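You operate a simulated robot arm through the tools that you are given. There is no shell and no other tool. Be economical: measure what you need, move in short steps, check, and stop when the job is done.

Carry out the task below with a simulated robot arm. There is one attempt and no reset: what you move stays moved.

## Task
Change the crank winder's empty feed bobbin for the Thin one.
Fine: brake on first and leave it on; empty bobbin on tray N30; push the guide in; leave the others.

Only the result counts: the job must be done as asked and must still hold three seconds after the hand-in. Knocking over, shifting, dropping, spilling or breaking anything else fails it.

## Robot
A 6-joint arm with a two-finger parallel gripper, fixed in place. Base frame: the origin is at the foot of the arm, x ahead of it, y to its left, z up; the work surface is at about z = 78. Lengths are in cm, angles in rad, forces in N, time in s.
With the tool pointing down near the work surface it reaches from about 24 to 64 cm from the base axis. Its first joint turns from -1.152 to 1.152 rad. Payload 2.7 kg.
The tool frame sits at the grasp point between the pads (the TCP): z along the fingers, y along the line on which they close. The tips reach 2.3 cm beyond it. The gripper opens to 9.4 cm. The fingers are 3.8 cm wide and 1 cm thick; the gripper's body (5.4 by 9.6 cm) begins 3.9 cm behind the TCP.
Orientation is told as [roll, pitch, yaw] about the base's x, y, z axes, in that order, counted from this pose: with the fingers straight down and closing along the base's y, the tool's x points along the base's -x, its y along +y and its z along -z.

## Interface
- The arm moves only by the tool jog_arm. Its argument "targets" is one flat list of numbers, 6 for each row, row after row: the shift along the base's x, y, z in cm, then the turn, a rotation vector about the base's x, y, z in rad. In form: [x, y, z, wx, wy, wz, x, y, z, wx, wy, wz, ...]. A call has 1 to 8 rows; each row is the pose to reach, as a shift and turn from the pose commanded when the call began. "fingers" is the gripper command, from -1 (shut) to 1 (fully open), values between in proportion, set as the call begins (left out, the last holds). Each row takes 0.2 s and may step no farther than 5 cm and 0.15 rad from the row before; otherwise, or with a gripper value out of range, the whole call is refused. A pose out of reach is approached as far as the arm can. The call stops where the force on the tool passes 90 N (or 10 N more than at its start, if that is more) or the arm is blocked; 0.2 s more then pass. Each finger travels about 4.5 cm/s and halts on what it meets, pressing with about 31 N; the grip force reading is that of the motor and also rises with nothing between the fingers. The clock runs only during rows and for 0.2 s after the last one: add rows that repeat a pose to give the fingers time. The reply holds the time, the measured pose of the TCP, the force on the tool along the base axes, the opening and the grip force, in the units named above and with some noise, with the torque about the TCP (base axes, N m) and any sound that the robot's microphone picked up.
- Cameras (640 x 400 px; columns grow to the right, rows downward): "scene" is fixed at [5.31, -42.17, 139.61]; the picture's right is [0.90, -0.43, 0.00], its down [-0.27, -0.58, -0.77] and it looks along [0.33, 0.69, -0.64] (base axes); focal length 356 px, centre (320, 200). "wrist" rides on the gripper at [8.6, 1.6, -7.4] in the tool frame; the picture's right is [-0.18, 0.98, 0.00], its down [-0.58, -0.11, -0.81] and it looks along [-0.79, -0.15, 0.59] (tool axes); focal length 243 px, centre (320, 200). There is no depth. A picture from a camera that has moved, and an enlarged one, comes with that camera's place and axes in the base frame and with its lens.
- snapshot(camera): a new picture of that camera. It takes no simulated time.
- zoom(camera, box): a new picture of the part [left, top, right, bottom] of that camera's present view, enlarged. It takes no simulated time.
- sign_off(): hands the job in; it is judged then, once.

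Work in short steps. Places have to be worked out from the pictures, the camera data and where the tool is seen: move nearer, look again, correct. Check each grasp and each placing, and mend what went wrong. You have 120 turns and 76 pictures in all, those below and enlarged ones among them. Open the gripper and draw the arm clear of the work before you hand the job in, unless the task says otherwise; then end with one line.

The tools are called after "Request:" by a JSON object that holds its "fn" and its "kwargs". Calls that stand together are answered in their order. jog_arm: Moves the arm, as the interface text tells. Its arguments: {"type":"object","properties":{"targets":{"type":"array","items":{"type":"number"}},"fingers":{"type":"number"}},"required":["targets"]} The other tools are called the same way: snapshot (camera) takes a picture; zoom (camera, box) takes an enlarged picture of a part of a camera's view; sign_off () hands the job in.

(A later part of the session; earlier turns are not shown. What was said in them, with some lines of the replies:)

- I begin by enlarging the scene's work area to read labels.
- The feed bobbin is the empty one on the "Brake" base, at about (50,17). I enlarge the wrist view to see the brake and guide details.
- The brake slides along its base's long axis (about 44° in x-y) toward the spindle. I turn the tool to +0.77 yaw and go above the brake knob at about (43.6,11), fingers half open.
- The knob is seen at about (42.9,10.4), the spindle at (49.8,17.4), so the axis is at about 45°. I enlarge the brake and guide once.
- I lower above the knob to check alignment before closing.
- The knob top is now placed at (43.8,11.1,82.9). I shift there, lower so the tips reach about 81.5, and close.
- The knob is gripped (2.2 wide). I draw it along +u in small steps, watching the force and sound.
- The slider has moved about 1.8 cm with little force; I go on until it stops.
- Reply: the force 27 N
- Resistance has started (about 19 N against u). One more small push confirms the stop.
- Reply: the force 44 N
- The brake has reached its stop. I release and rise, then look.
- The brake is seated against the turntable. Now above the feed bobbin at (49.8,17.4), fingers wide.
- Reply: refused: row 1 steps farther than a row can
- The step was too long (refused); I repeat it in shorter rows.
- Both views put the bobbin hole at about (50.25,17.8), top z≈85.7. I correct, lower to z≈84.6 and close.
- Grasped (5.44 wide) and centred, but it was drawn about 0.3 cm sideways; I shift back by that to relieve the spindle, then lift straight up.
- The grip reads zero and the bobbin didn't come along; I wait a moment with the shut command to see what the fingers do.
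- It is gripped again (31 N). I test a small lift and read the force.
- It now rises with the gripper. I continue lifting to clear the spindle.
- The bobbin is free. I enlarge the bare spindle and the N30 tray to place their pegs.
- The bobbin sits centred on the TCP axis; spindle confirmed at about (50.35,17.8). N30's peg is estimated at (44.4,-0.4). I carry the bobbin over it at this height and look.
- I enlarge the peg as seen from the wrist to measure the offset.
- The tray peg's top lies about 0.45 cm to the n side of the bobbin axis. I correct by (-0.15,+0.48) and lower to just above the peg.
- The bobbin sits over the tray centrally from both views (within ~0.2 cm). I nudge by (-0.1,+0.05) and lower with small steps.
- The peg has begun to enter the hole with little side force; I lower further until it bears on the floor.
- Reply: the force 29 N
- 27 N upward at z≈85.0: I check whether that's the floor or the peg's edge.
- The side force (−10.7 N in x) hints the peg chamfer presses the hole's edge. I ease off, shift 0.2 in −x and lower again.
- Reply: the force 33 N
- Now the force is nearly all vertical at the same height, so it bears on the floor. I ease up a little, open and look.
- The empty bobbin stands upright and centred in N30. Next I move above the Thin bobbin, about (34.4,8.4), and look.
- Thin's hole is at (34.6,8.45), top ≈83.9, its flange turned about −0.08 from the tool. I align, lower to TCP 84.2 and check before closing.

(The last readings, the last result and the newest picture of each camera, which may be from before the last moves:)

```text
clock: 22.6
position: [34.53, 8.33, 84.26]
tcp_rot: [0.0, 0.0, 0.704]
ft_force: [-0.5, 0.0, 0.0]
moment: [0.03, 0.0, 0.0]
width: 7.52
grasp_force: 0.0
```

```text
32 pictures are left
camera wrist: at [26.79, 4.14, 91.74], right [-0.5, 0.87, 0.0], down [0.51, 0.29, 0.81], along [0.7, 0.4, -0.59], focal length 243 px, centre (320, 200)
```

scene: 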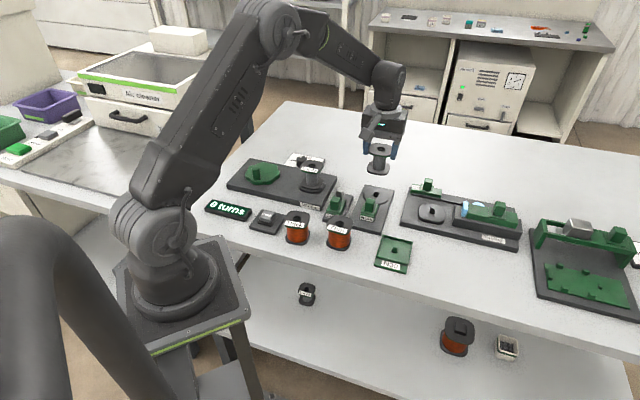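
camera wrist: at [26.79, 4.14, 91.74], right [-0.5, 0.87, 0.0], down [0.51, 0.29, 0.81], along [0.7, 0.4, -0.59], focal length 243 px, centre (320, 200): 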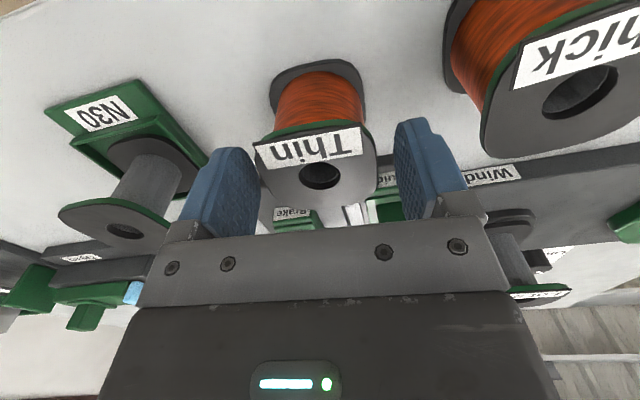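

Centred well; a turn back of about 0.05 suits the flange. Then I close and test-lift.

Request:
{"fn": "jog_arm", "kwargs": {"targets": [0, 0, 0, 0, 0, 0.05, 0, 0, 0, 0, 0, 0.05], "fingers": 0.6}}

Request:
{"fn": "jog_arm", "kwargs": {"targets": [0, 0, 0, 0, 0, 0, 0, 0, 0, 0, 0, 0, 0, 0, 0, 0, 0, 0], "fingers": -1}}

Request:
{"fn": "jog_arm", "kwargs": {"targets": [0, 0, 0.3, 0, 0, 0, 0, 0, 0.7, 0, 0, 0], "fingers": -1}}

Request:
{"fn": "snapshot", "kwargs": {"camera": "wrist"}}

```text
clock: 23.2
position: [34.61, 8.38, 84.4]
tcp_rot: [0.001, 0.0, 0.756]
ft_force: [0.1, -0.3, -0.2]
moment: [-0.02, 0.01, -0.01]
width: 7.51
grasp_force: 0.2
```

```text
clock: 24.0
position: [34.66, 8.33, 84.29]
tcp_rot: [-0.001, 0.0, 0.756]
ft_force: [0.7, -1.1, 0.0]
moment: [-0.04, -0.02, -0.02]
width: 5.58
grasp_force: 30.7
```

```text
clock: 24.6
position: [34.45, 8.3, 84.99]
tcp_rot: [0.002, 0.0, 0.757]
ft_force: [0.3, -0.4, -2.9]
moment: [0.01, 0.02, 0.0]
width: 5.52
grasp_force: 31.1
```

```text
31 pictures are left
camera wrist: at [27.04, 3.78, 92.49], right [-0.54, 0.84, 0.0], down [0.5, 0.32, 0.81], along [0.68, 0.43, -0.59], focal length 243 px, centre (320, 200)
```

wrist: 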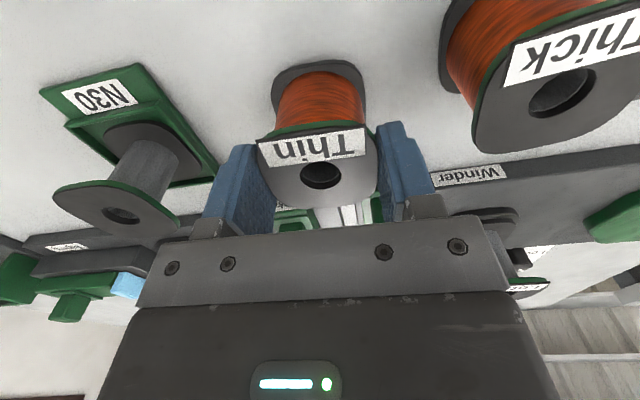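

It lifts (about 3 N). I raise it to z≈95 and carry it over the spindle.

Request:
{"fn": "jog_arm", "kwargs": {"targets": [0, 0, 2.5, 0, 0, 0, 0, 0, 6, 0, 0, 0, 0, 0, 10, 0, 0, 0, 0, 0, 10, 0, 0, 0.03], "fingers": -1}}

Request:
{"fn": "jog_arm", "kwargs": {"targets": [3.2, 1.9, 0, 0, 0, 0, 6.4, 3.8, 0, 0, 0, 0, 9.6, 5.7, 0, 0, 0, 0, 12.8, 7.6, 0, 0, 0, 0, 15.8, 9.4, 0, 0, 0, 0, 15.8, 9.4, 0, 0, 0, 0], "fingers": -1}}

Request:
{"fn": "snapshot", "kwargs": {"camera": "wrist"}}

Request:
{"fn": "zoom", "kwargs": {"camera": "wrist", "box": [260, 0, 390, 80]}}

```text
clock: 25.6
position: [34.5, 8.32, 95.05]
tcp_rot: [0.002, -0.001, 0.785]
ft_force: [-0.5, 0.0, -3.0]
moment: [-0.01, 0.02, 0.01]
width: 5.55
grasp_force: 30.8
```

```text
clock: 27.0
position: [50.15, 17.76, 94.93]
tcp_rot: [-0.001, -0.001, 0.784]
ft_force: [-0.3, 0.9, -3.6]
moment: [-0.01, -0.01, -0.04]
width: 5.56
grasp_force: 31.5
```

```text
30 pictures are left
camera wrist: at [42.81, 12.89, 102.38], right [-0.56, 0.83, 0.0], down [0.49, 0.33, 0.81], along [0.67, 0.46, -0.59], focal length 243 px, centre (320, 200)
```

wrist: 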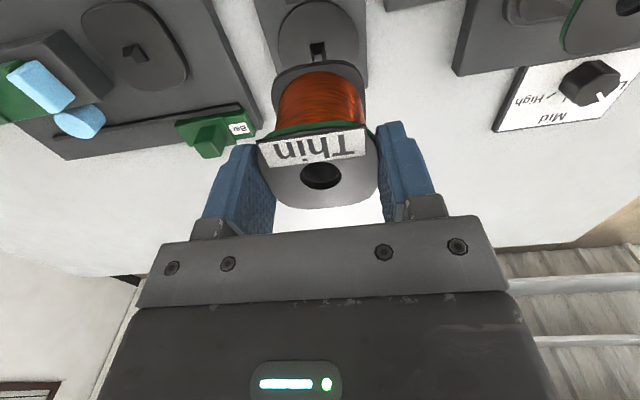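

```text
4.92 times, centred on (325, 40) of wrist
camera zoom: at [42.81, 12.89, 102.38], right [-0.56, 0.83, 0.0], down [0.49, 0.33, 0.81], along [0.67, 0.46, -0.59], focal length 1194 px, centre (295, 988)
```

zoom: 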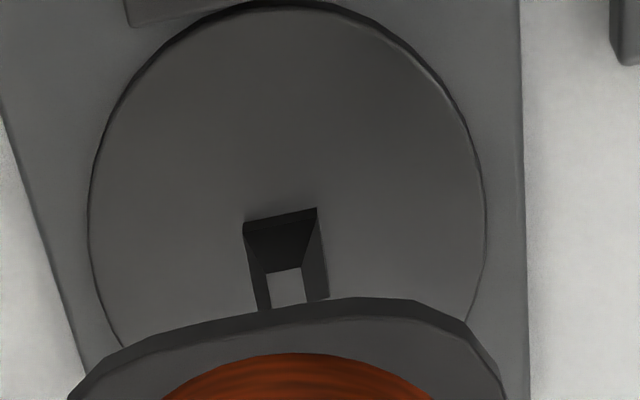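

The peg is nearly below the bobbin axis; allowing for the bias seen at the tray, I shift (+0.15,+0.14), matching where the empty was gripped, and lower to just above the peg.

Request:
{"fn": "jog_arm", "kwargs": {"targets": [0.15, 0.14, -2, 0, 0, 0, 0.15, 0.14, -4.5, 0, 0, 0, 0.15, 0.14, -6.4, 0, 0, 0, 0.15, 0.14, -6.4, 0, 0, 0], "fingers": -1}}

Request:
{"fn": "zoom", "kwargs": {"camera": "scene", "box": [320, 150, 430, 230]}}

```text
clock: 28.0
position: [50.43, 17.72, 88.63]
tcp_rot: [-0.001, -0.002, 0.785]
ft_force: [-0.3, 0.6, -3.6]
moment: [0.02, 0.04, -0.01]
width: 5.55
grasp_force: 31.4
```

```text
5.00 times, centred on (375, 190) of scene
camera zoom: at [5.32, -42.17, 139.61], right [0.9, -0.43, 0.0], down [-0.27, -0.58, -0.77], along [0.33, 0.69, -0.64], focal length 1779 px, centre (45, 250)
```

zoom: 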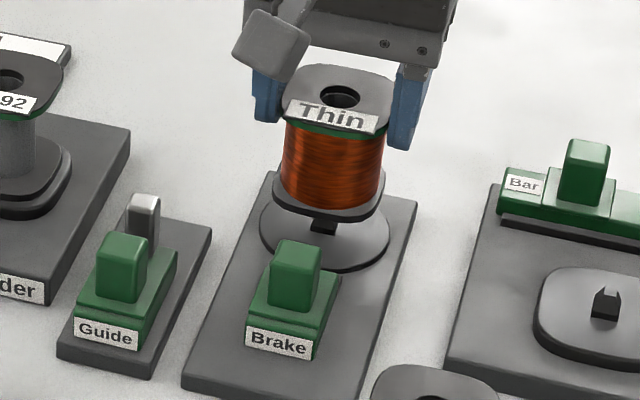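

The bobbin is within 0.2 cm of the peg; I nudge (-0.1,+0.08) and lower stepwise.

Request:
{"fn": "jog_arm", "kwargs": {"targets": [-0.1, 0.08, -0.6, 0, 0, 0, -0.1, 0.08, -1.2, 0, 0, 0, -0.1, 0.08, -1.6, 0, 0, 0, -0.1, 0.08, -2.0, 0, 0, 0], "fingers": -1}}

```text
clock: 29.0
position: [50.39, 18.15, 86.6]
tcp_rot: [0.001, 0.0, 0.786]
ft_force: [-1.1, -0.4, -3.2]
moment: [-0.02, 0.05, 0.01]
width: 5.53
grasp_force: 31.0
```

Request:
{"fn": "jog_arm", "kwargs": {"targets": [0, 0, -0.2, 0, 0, 0, 0, 0, -0.4, 0, 0, 0], "fingers": -1}}

Request:
{"fn": "zoom", "kwargs": {"camera": "scene", "box": [320, 150, 430, 230]}}

```text
clock: 29.6
position: [50.57, 18.01, 86.11]
tcp_rot: [-0.001, -0.001, 0.786]
ft_force: [0.7, -0.7, -2.5]
moment: [-0.03, -0.03, 0.03]
width: 5.56
grasp_force: 30.7
```

```text
5.00 times, centred on (375, 190) of scene
camera zoom: at [5.32, -42.17, 139.61], right [0.9, -0.43, 0.0], down [-0.27, -0.58, -0.77], along [0.33, 0.69, -0.64], focal length 1779 px, centre (45, 250)
```

zoom: 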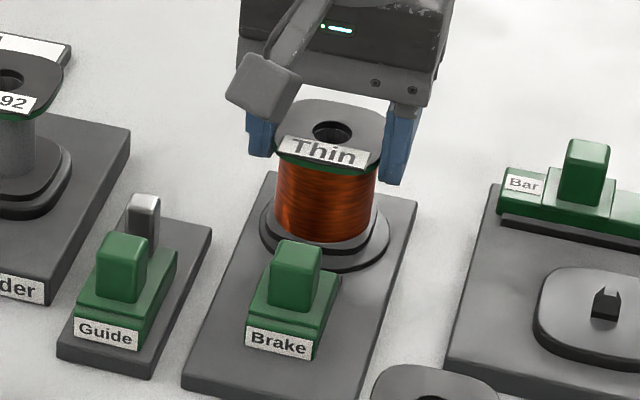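

Going down without resistance; a bit more until it bears.

Request:
{"fn": "jog_arm", "kwargs": {"targets": [0, 0, -0.15, 0, 0, 0, 0, 0, -0.3, 0, 0, 0], "fingers": -1}}

```text
clock: 30.2
position: [50.48, 17.96, 85.97]
tcp_rot: [-0.001, 0.001, 0.785]
ft_force: [-0.4, 0.1, -1.7]
moment: [-0.02, -0.03, -0.01]
width: 5.55
grasp_force: 31.0
```

Request:
{"fn": "jog_arm", "kwargs": {"targets": [0, 0, -0.15, 0, 0, 0, 0, 0, -0.3, 0, 0, 0], "fingers": -1}}

```text
clock: 30.8
position: [50.59, 18.0, 85.93]
tcp_rot: [-0.001, -0.003, 0.786]
ft_force: [-7.1, -4.8, 24.5]
moment: [-0.19, 0.31, 0.0]
width: 5.56
grasp_force: 31.2
```

It bears (24 N) at the seated height. I relieve, open, and rise, then check.

Request:
{"fn": "jog_arm", "kwargs": {"targets": [0, 0, 0.3, 0, 0, 0], "fingers": -1}}

Request:
{"fn": "jog_arm", "kwargs": {"targets": [0, 0, 0, 0, 0, 0, 0, 0, 0, 0, 0, 0], "fingers": 0.5}}

Request:
{"fn": "jog_arm", "kwargs": {"targets": [0, 0, 3, 0, 0, 0, 0, 0, 6, 0, 0, 0, -2, -2, 9, 0, 0, 0]}}

Request:
{"fn": "zoom", "kwargs": {"camera": "scene", "box": [320, 150, 430, 230]}}

Request:
{"fn": "snapshot", "kwargs": {"camera": "wrist"}}

```text
clock: 31.2
position: [50.51, 17.95, 85.85]
tcp_rot: [0.0, -0.004, 0.786]
ft_force: [4.2, -2.3, 6.2]
moment: [0.01, -0.49, -0.06]
width: 5.56
grasp_force: 31.8
```

```text
clock: 31.8
position: [50.44, 18.14, 85.98]
tcp_rot: [-0.001, -0.001, 0.785]
ft_force: [0.5, -0.7, -0.3]
moment: [0.04, -0.01, 0.02]
width: 7.07
grasp_force: 0.0
```

```text
clock: 32.6
position: [48.52, 15.89, 94.88]
tcp_rot: [0.0, 0.001, 0.785]
ft_force: [0.2, -0.4, -0.3]
moment: [0.01, -0.02, -0.01]
width: 7.05
grasp_force: 0.0
```

```text
5.00 times, centred on (375, 190) of scene
camera zoom: at [5.32, -42.17, 139.61], right [0.9, -0.43, 0.0], down [-0.27, -0.58, -0.77], along [0.33, 0.69, -0.64], focal length 1779 px, centre (45, 250)
```

zoom: 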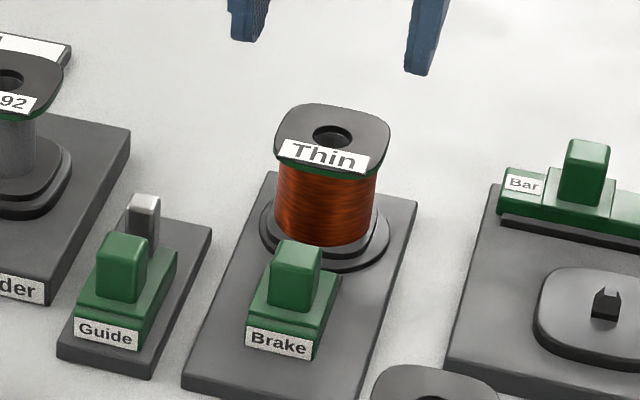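

```text
25 pictures are left
camera wrist: at [41.02, 11.13, 102.42], right [-0.56, 0.83, 0.0], down [0.49, 0.33, 0.81], along [0.67, 0.45, -0.59], focal length 243 px, centre (320, 200)
```

wrist: 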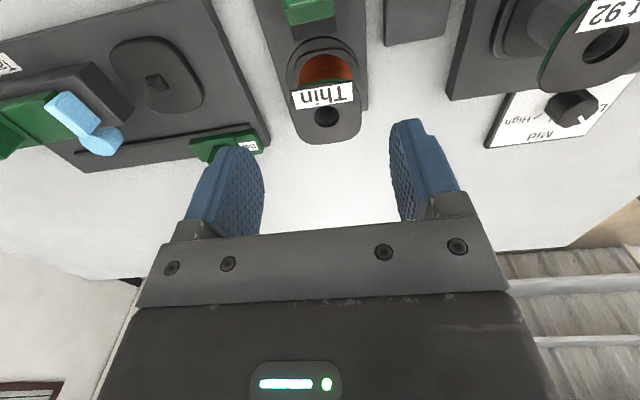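

Thin is seated and the brake still on. Now the guide: I move above its knob, about (38,17.4), fingers half open, and look.

Request:
{"fn": "jog_arm", "kwargs": {"targets": [-3.7, 0.2, 0, 0, 0, 0, -7.4, 0.4, 0, 0, 0, 0, -11, 0.9, 0, 0, 0, 0, -11, 0.9, -3, 0, 0, 0], "fingers": 0}}

Request:
{"fn": "snapshot", "kwargs": {"camera": "wrist"}}

```text
clock: 33.6
position: [37.53, 16.72, 91.79]
tcp_rot: [0.0, 0.0, 0.786]
ft_force: [-0.4, 0.1, -0.8]
moment: [-0.02, -0.01, -0.02]
width: 4.69
grasp_force: 0.1
```

```text
24 pictures are left
camera wrist: at [30.11, 11.98, 99.25], right [-0.56, 0.83, 0.0], down [0.49, 0.33, 0.81], along [0.67, 0.46, -0.59], focal length 243 px, centre (320, 200)
```

wrist: 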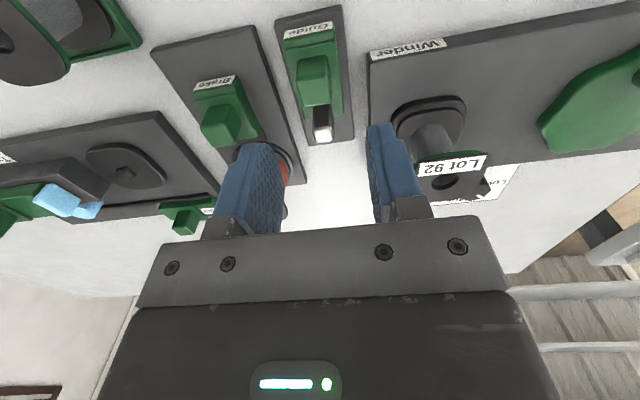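

I enlarge the guide to fix its knob and travel.

Request:
{"fn": "zoom", "kwargs": {"camera": "wrist", "box": [250, 0, 390, 150]}}

```text
2.67 times, centred on (320, 75) of wrist
camera zoom: at [30.11, 11.98, 99.25], right [-0.56, 0.83, 0.0], down [0.49, 0.33, 0.81], along [0.67, 0.46, -0.59], focal length 647 px, centre (320, 533)
```

zoom: 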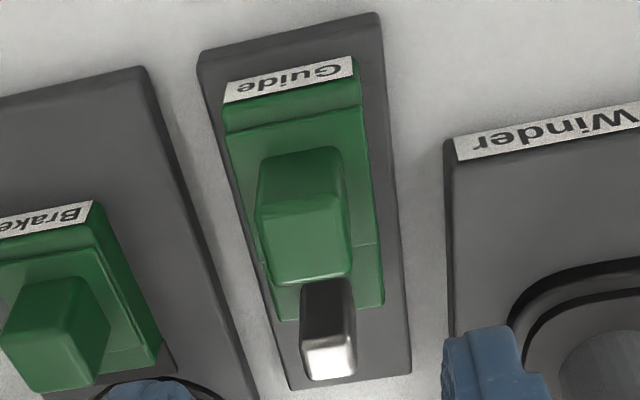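

The guide knob is at about (38.2,17.05), like the brake's in height. I lower onto it and close.

Request:
{"fn": "jog_arm", "kwargs": {"targets": [0.67, 0.33, -3, 0, 0, 0, 0.67, 0.33, -6, 0, 0, 0, 0.67, 0.33, -7.9, 0, 0, 0, 0.67, 0.33, -7.9, 0, 0, 0], "fingers": 0}}

Request:
{"fn": "jog_arm", "kwargs": {"targets": [0, 0, 0, 0, 0, 0, 0, 0, 0, 0, 0, 0, 0, 0, 0, 0, 0, 0], "fingers": -1}}

Request:
{"fn": "snapshot", "kwargs": {"camera": "wrist"}}

Request:
{"fn": "zoom", "kwargs": {"camera": "scene", "box": [300, 150, 410, 230]}}

```text
clock: 34.6
position: [38.17, 17.34, 83.99]
tcp_rot: [0.0, 0.001, 0.787]
ft_force: [-0.9, -0.3, -0.3]
moment: [-0.05, 0.0, 0.02]
width: 4.72
grasp_force: 0.0
```

```text
clock: 35.4
position: [38.27, 17.09, 84.0]
tcp_rot: [-0.002, -0.002, 0.786]
ft_force: [25.5, -27.3, -8.9]
moment: [0.03, -0.19, 0.53]
width: 2.21
grasp_force: 45.4
```

```text
22 pictures are left
camera wrist: at [30.87, 12.24, 91.48], right [-0.56, 0.83, 0.0], down [0.49, 0.33, 0.81], along [0.67, 0.46, -0.59], focal length 243 px, centre (320, 200)
```

wrist: 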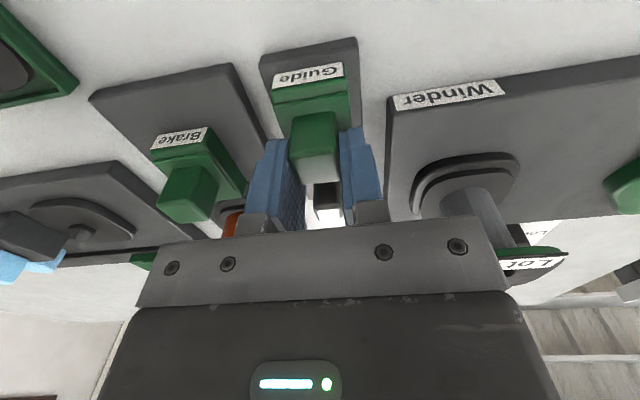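

```text
5.00 times, centred on (355, 190) of scene
camera zoom: at [5.38, -42.23, 139.59], right [0.9, -0.43, 0.0], down [-0.28, -0.58, -0.77], along [0.33, 0.69, -0.64], focal length 1779 px, centre (145, 250)
```

zoom: 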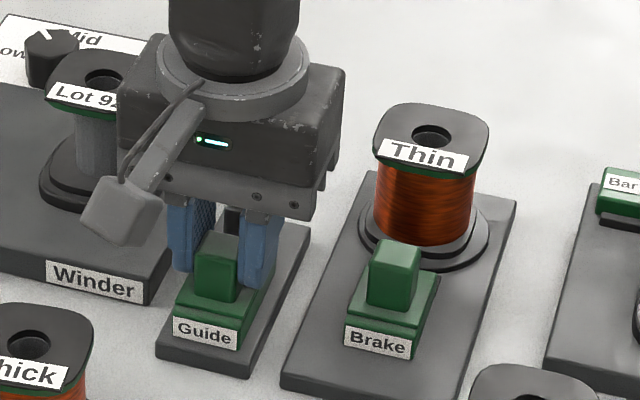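

Gripped, with a side load of ~37 N along −n; I relieve by (+0.2,−0.2) while starting to slide along +u.

Request:
{"fn": "jog_arm", "kwargs": {"targets": [0.2, -0.2, 0, 0, 0, 0, 0.5, 0.1, 0, 0, 0, 0, 0.8, 0.4, 0, 0, 0, 0], "fingers": -1}}

```text
clock: 36.2
position: [38.88, 17.66, 84.05]
tcp_rot: [-0.001, -0.001, 0.785]
ft_force: [8.5, -11.1, -2.5]
moment: [0.8, -1.17, 0.19]
width: 2.19
grasp_force: 45.0
```

Request:
{"fn": "jog_arm", "kwargs": {"targets": [0.35, 0.25, 0, 0, 0, 0, 0.65, 0.55, 0, 0, 0, 0], "fingers": -1}}

Request:
{"fn": "zoom", "kwargs": {"camera": "scene", "box": [300, 150, 410, 230]}}

```text
clock: 36.8
position: [39.43, 18.25, 84.02]
tcp_rot: [0.003, -0.002, 0.785]
ft_force: [-1.2, -1.7, -2.5]
moment: [1.01, -0.9, 0.09]
width: 2.2
grasp_force: 45.1
```

```text
5.00 times, centred on (355, 190) of scene
camera zoom: at [5.31, -42.18, 139.61], right [0.9, -0.43, 0.0], down [-0.27, -0.58, -0.77], along [0.33, 0.69, -0.64], focal length 1779 px, centre (145, 250)
```

zoom: 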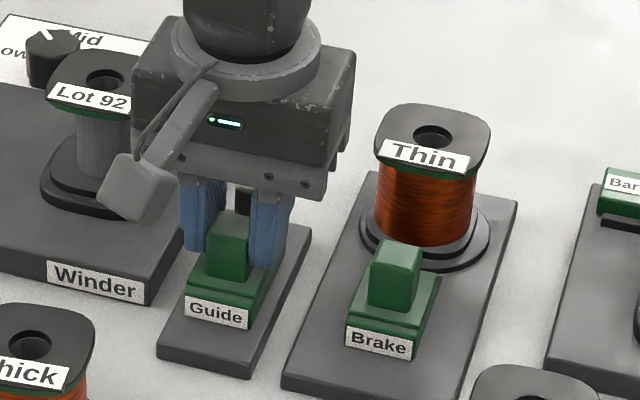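

The guide slides in; base unmoved. I go on until it stops.

Request:
{"fn": "jog_arm", "kwargs": {"targets": [0.3, 0.3, 0, 0, 0, 0, 0.6, 0.6, 0, 0, 0, 0], "fingers": -1}}

```text
clock: 37.4
position: [40.09, 18.88, 84.03]
tcp_rot: [0.001, 0.001, 0.785]
ft_force: [-7.8, 6.0, 6.9]
moment: [0.26, 0.03, -0.1]
width: 2.19
grasp_force: 45.1
```

Request:
{"fn": "jog_arm", "kwargs": {"targets": [0.25, 0.25, 0, 0, 0, 0, 0.5, 0.5, 0, 0, 0, 0], "fingers": -1}}

```text
clock: 38.0
position: [40.46, 19.31, 83.94]
tcp_rot: [0.0, 0.002, 0.786]
ft_force: [-8.1, 5.7, -1.4]
moment: [0.65, -0.16, 0.03]
width: 2.21
grasp_force: 45.1
```

Request:
{"fn": "jog_arm", "kwargs": {"targets": [0.3, 0.25, 0, 0, 0, 0, 0.55, 0.5, 0, 0, 0, 0], "fingers": -1}}

Request:
{"fn": "zoom", "kwargs": {"camera": "scene", "box": [300, 150, 410, 230]}}

```text
clock: 38.6
position: [41.05, 19.96, 83.99]
tcp_rot: [0.002, 0.002, 0.786]
ft_force: [-17.0, 15.5, 7.2]
moment: [-0.33, 0.32, -0.3]
width: 2.22
grasp_force: 45.2
```

```text
5.00 times, centred on (355, 190) of scene
camera zoom: at [5.26, -42.14, 139.62], right [0.9, -0.43, 0.0], down [-0.27, -0.58, -0.77], along [0.33, 0.69, -0.64], focal length 1779 px, centre (145, 250)
```

zoom: 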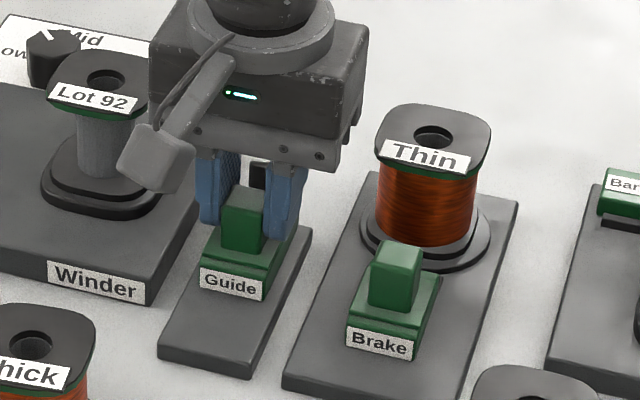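

Side load now the other way; I correct by about (−0.12,+0.12) while continuing along u.

Request:
{"fn": "jog_arm", "kwargs": {"targets": [0.05, 0.27, 0, 0, 0, 0, 0.25, 0.47, 0, 0, 0, 0], "fingers": -1}}

```text
clock: 39.2
position: [41.47, 20.18, 83.93]
tcp_rot: [0.0, 0.0, 0.786]
ft_force: [-9.0, 7.2, 5.6]
moment: [-0.3, 0.92, 0.02]
width: 2.19
grasp_force: 44.6
```

Request:
{"fn": "jog_arm", "kwargs": {"targets": [0.2, 0.3, 0, 0, 0, 0, 0.45, 0.55, 0, 0, 0, 0], "fingers": -1}}

Request:
{"fn": "zoom", "kwargs": {"camera": "scene", "box": [300, 150, 410, 230]}}

```text
clock: 39.8
position: [41.5, 20.35, 83.93]
tcp_rot: [0.002, 0.014, 0.783]
ft_force: [-22.4, -32.2, 21.7]
moment: [-0.65, 0.04, 0.46]
width: 2.2
grasp_force: 45.1
```

```text
5.00 times, centred on (355, 190) of scene
camera zoom: at [5.22, -42.26, 139.59], right [0.9, -0.43, 0.0], down [-0.27, -0.58, -0.77], along [0.33, 0.69, -0.64], focal length 1779 px, centre (145, 250)
```

zoom: 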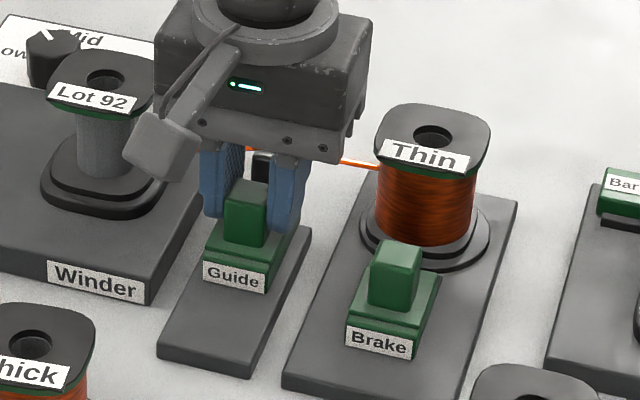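

The guide hit its stop (39 N against u) and the wire has appeared. I release modestly and rise straight, then back away.

Request:
{"fn": "jog_arm", "kwargs": {"targets": [-0.1, -0.15, 0, 0, 0, 0, -0.1, -0.15, 0, 0, 0, 0], "fingers": -0.15}}

Request:
{"fn": "jog_arm", "kwargs": {"targets": [0, 0, 2, 0, 0, 0, 0, 0, 5, 0, 0, 0, -2, -2, 9, 0, 0, 0, -5, -5, 11, 0, 0, 0]}}

Request:
{"fn": "zoom", "kwargs": {"camera": "scene", "box": [280, 140, 440, 240]}}

Request:
{"fn": "snapshot", "kwargs": {"camera": "wrist"}}

```text
clock: 40.4
position: [41.85, 20.84, 84.05]
tcp_rot: [0.002, -0.002, 0.786]
ft_force: [0.7, -1.3, 1.2]
moment: [-0.03, -0.02, 0.01]
width: 4.01
grasp_force: 0.0
```

```text
clock: 41.4
position: [36.61, 15.48, 95.06]
tcp_rot: [0.001, 0.002, 0.785]
ft_force: [-0.5, 0.1, 0.0]
moment: [0.0, 0.04, 0.03]
width: 4.01
grasp_force: 0.0
```

```text
4.00 times, centred on (360, 190) of scene
camera zoom: at [5.32, -42.17, 139.61], right [0.9, -0.43, 0.0], down [-0.27, -0.58, -0.77], along [0.33, 0.69, -0.64], focal length 1423 px, centre (160, 240)
```

zoom: 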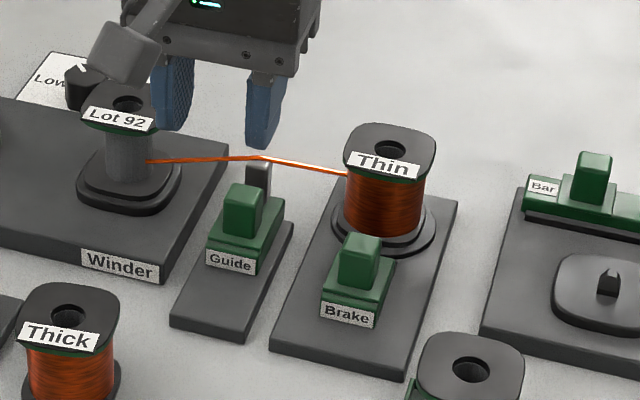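

```text
16 pictures are left
camera wrist: at [29.25, 10.63, 102.55], right [-0.56, 0.83, 0.0], down [0.49, 0.33, 0.81], along [0.66, 0.46, -0.59], focal length 243 px, centre (320, 200)
```

wrist: 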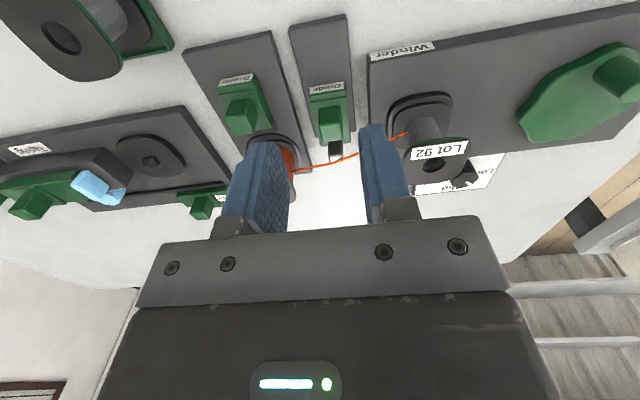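

The wire runs from Thin over the guide to Lot 92; brake still in. I draw the arm up, open, and take a last look.

Request:
{"fn": "jog_arm", "kwargs": {"targets": [0, -2, 3, 0, 0, 0, -1, -4, 6, 0, 0, 0, -2, -6, 8, 0, 0, 0, -2, -6, 8, 0, 0, 0, -2, -6, 8, 0, 0, 0], "fingers": 0.9}}

Request:
{"fn": "snapshot", "kwargs": {"camera": "scene"}}

Request:
{"fn": "zoom", "kwargs": {"camera": "scene", "box": [280, 160, 440, 280]}}

```text
clock: 42.6
position: [34.78, 9.51, 102.96]
tcp_rot: [-0.001, -0.001, 0.785]
ft_force: [-0.2, 0.2, 1.0]
moment: [-0.01, 0.01, -0.03]
width: 8.95
grasp_force: 0.1
```

```text
15 pictures are left
```

scene: 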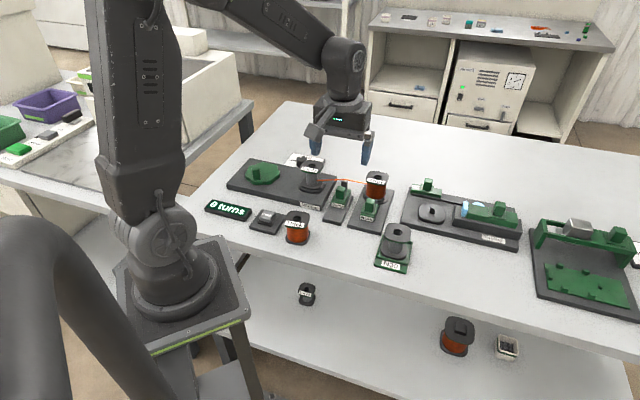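

```text
3.33 times, centred on (360, 220) of scene
camera zoom: at [5.31, -42.17, 139.61], right [0.9, -0.43, 0.0], down [-0.27, -0.58, -0.77], along [0.33, 0.69, -0.64], focal length 1186 px, centre (187, 133)
```

zoom: 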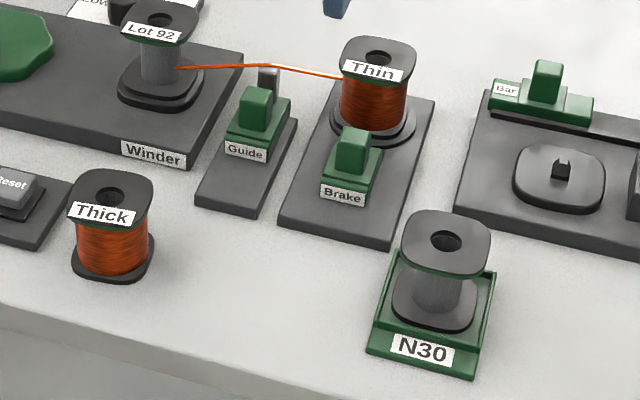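

Everything is in place: brake on, Thin on the feed spindle, guide in, empty bobbin on N30, and the others untouched. I hand in.

Request:
{"fn": "sign_off", "kwargs": {}}

```text
The job is handed in.
```

The Thin bobbin is on the crank winder's feed spindle, the brake went on first and is still on, the empty bobbin is on tray N30, the guide is pushed in, and the other bobbins were left alone.
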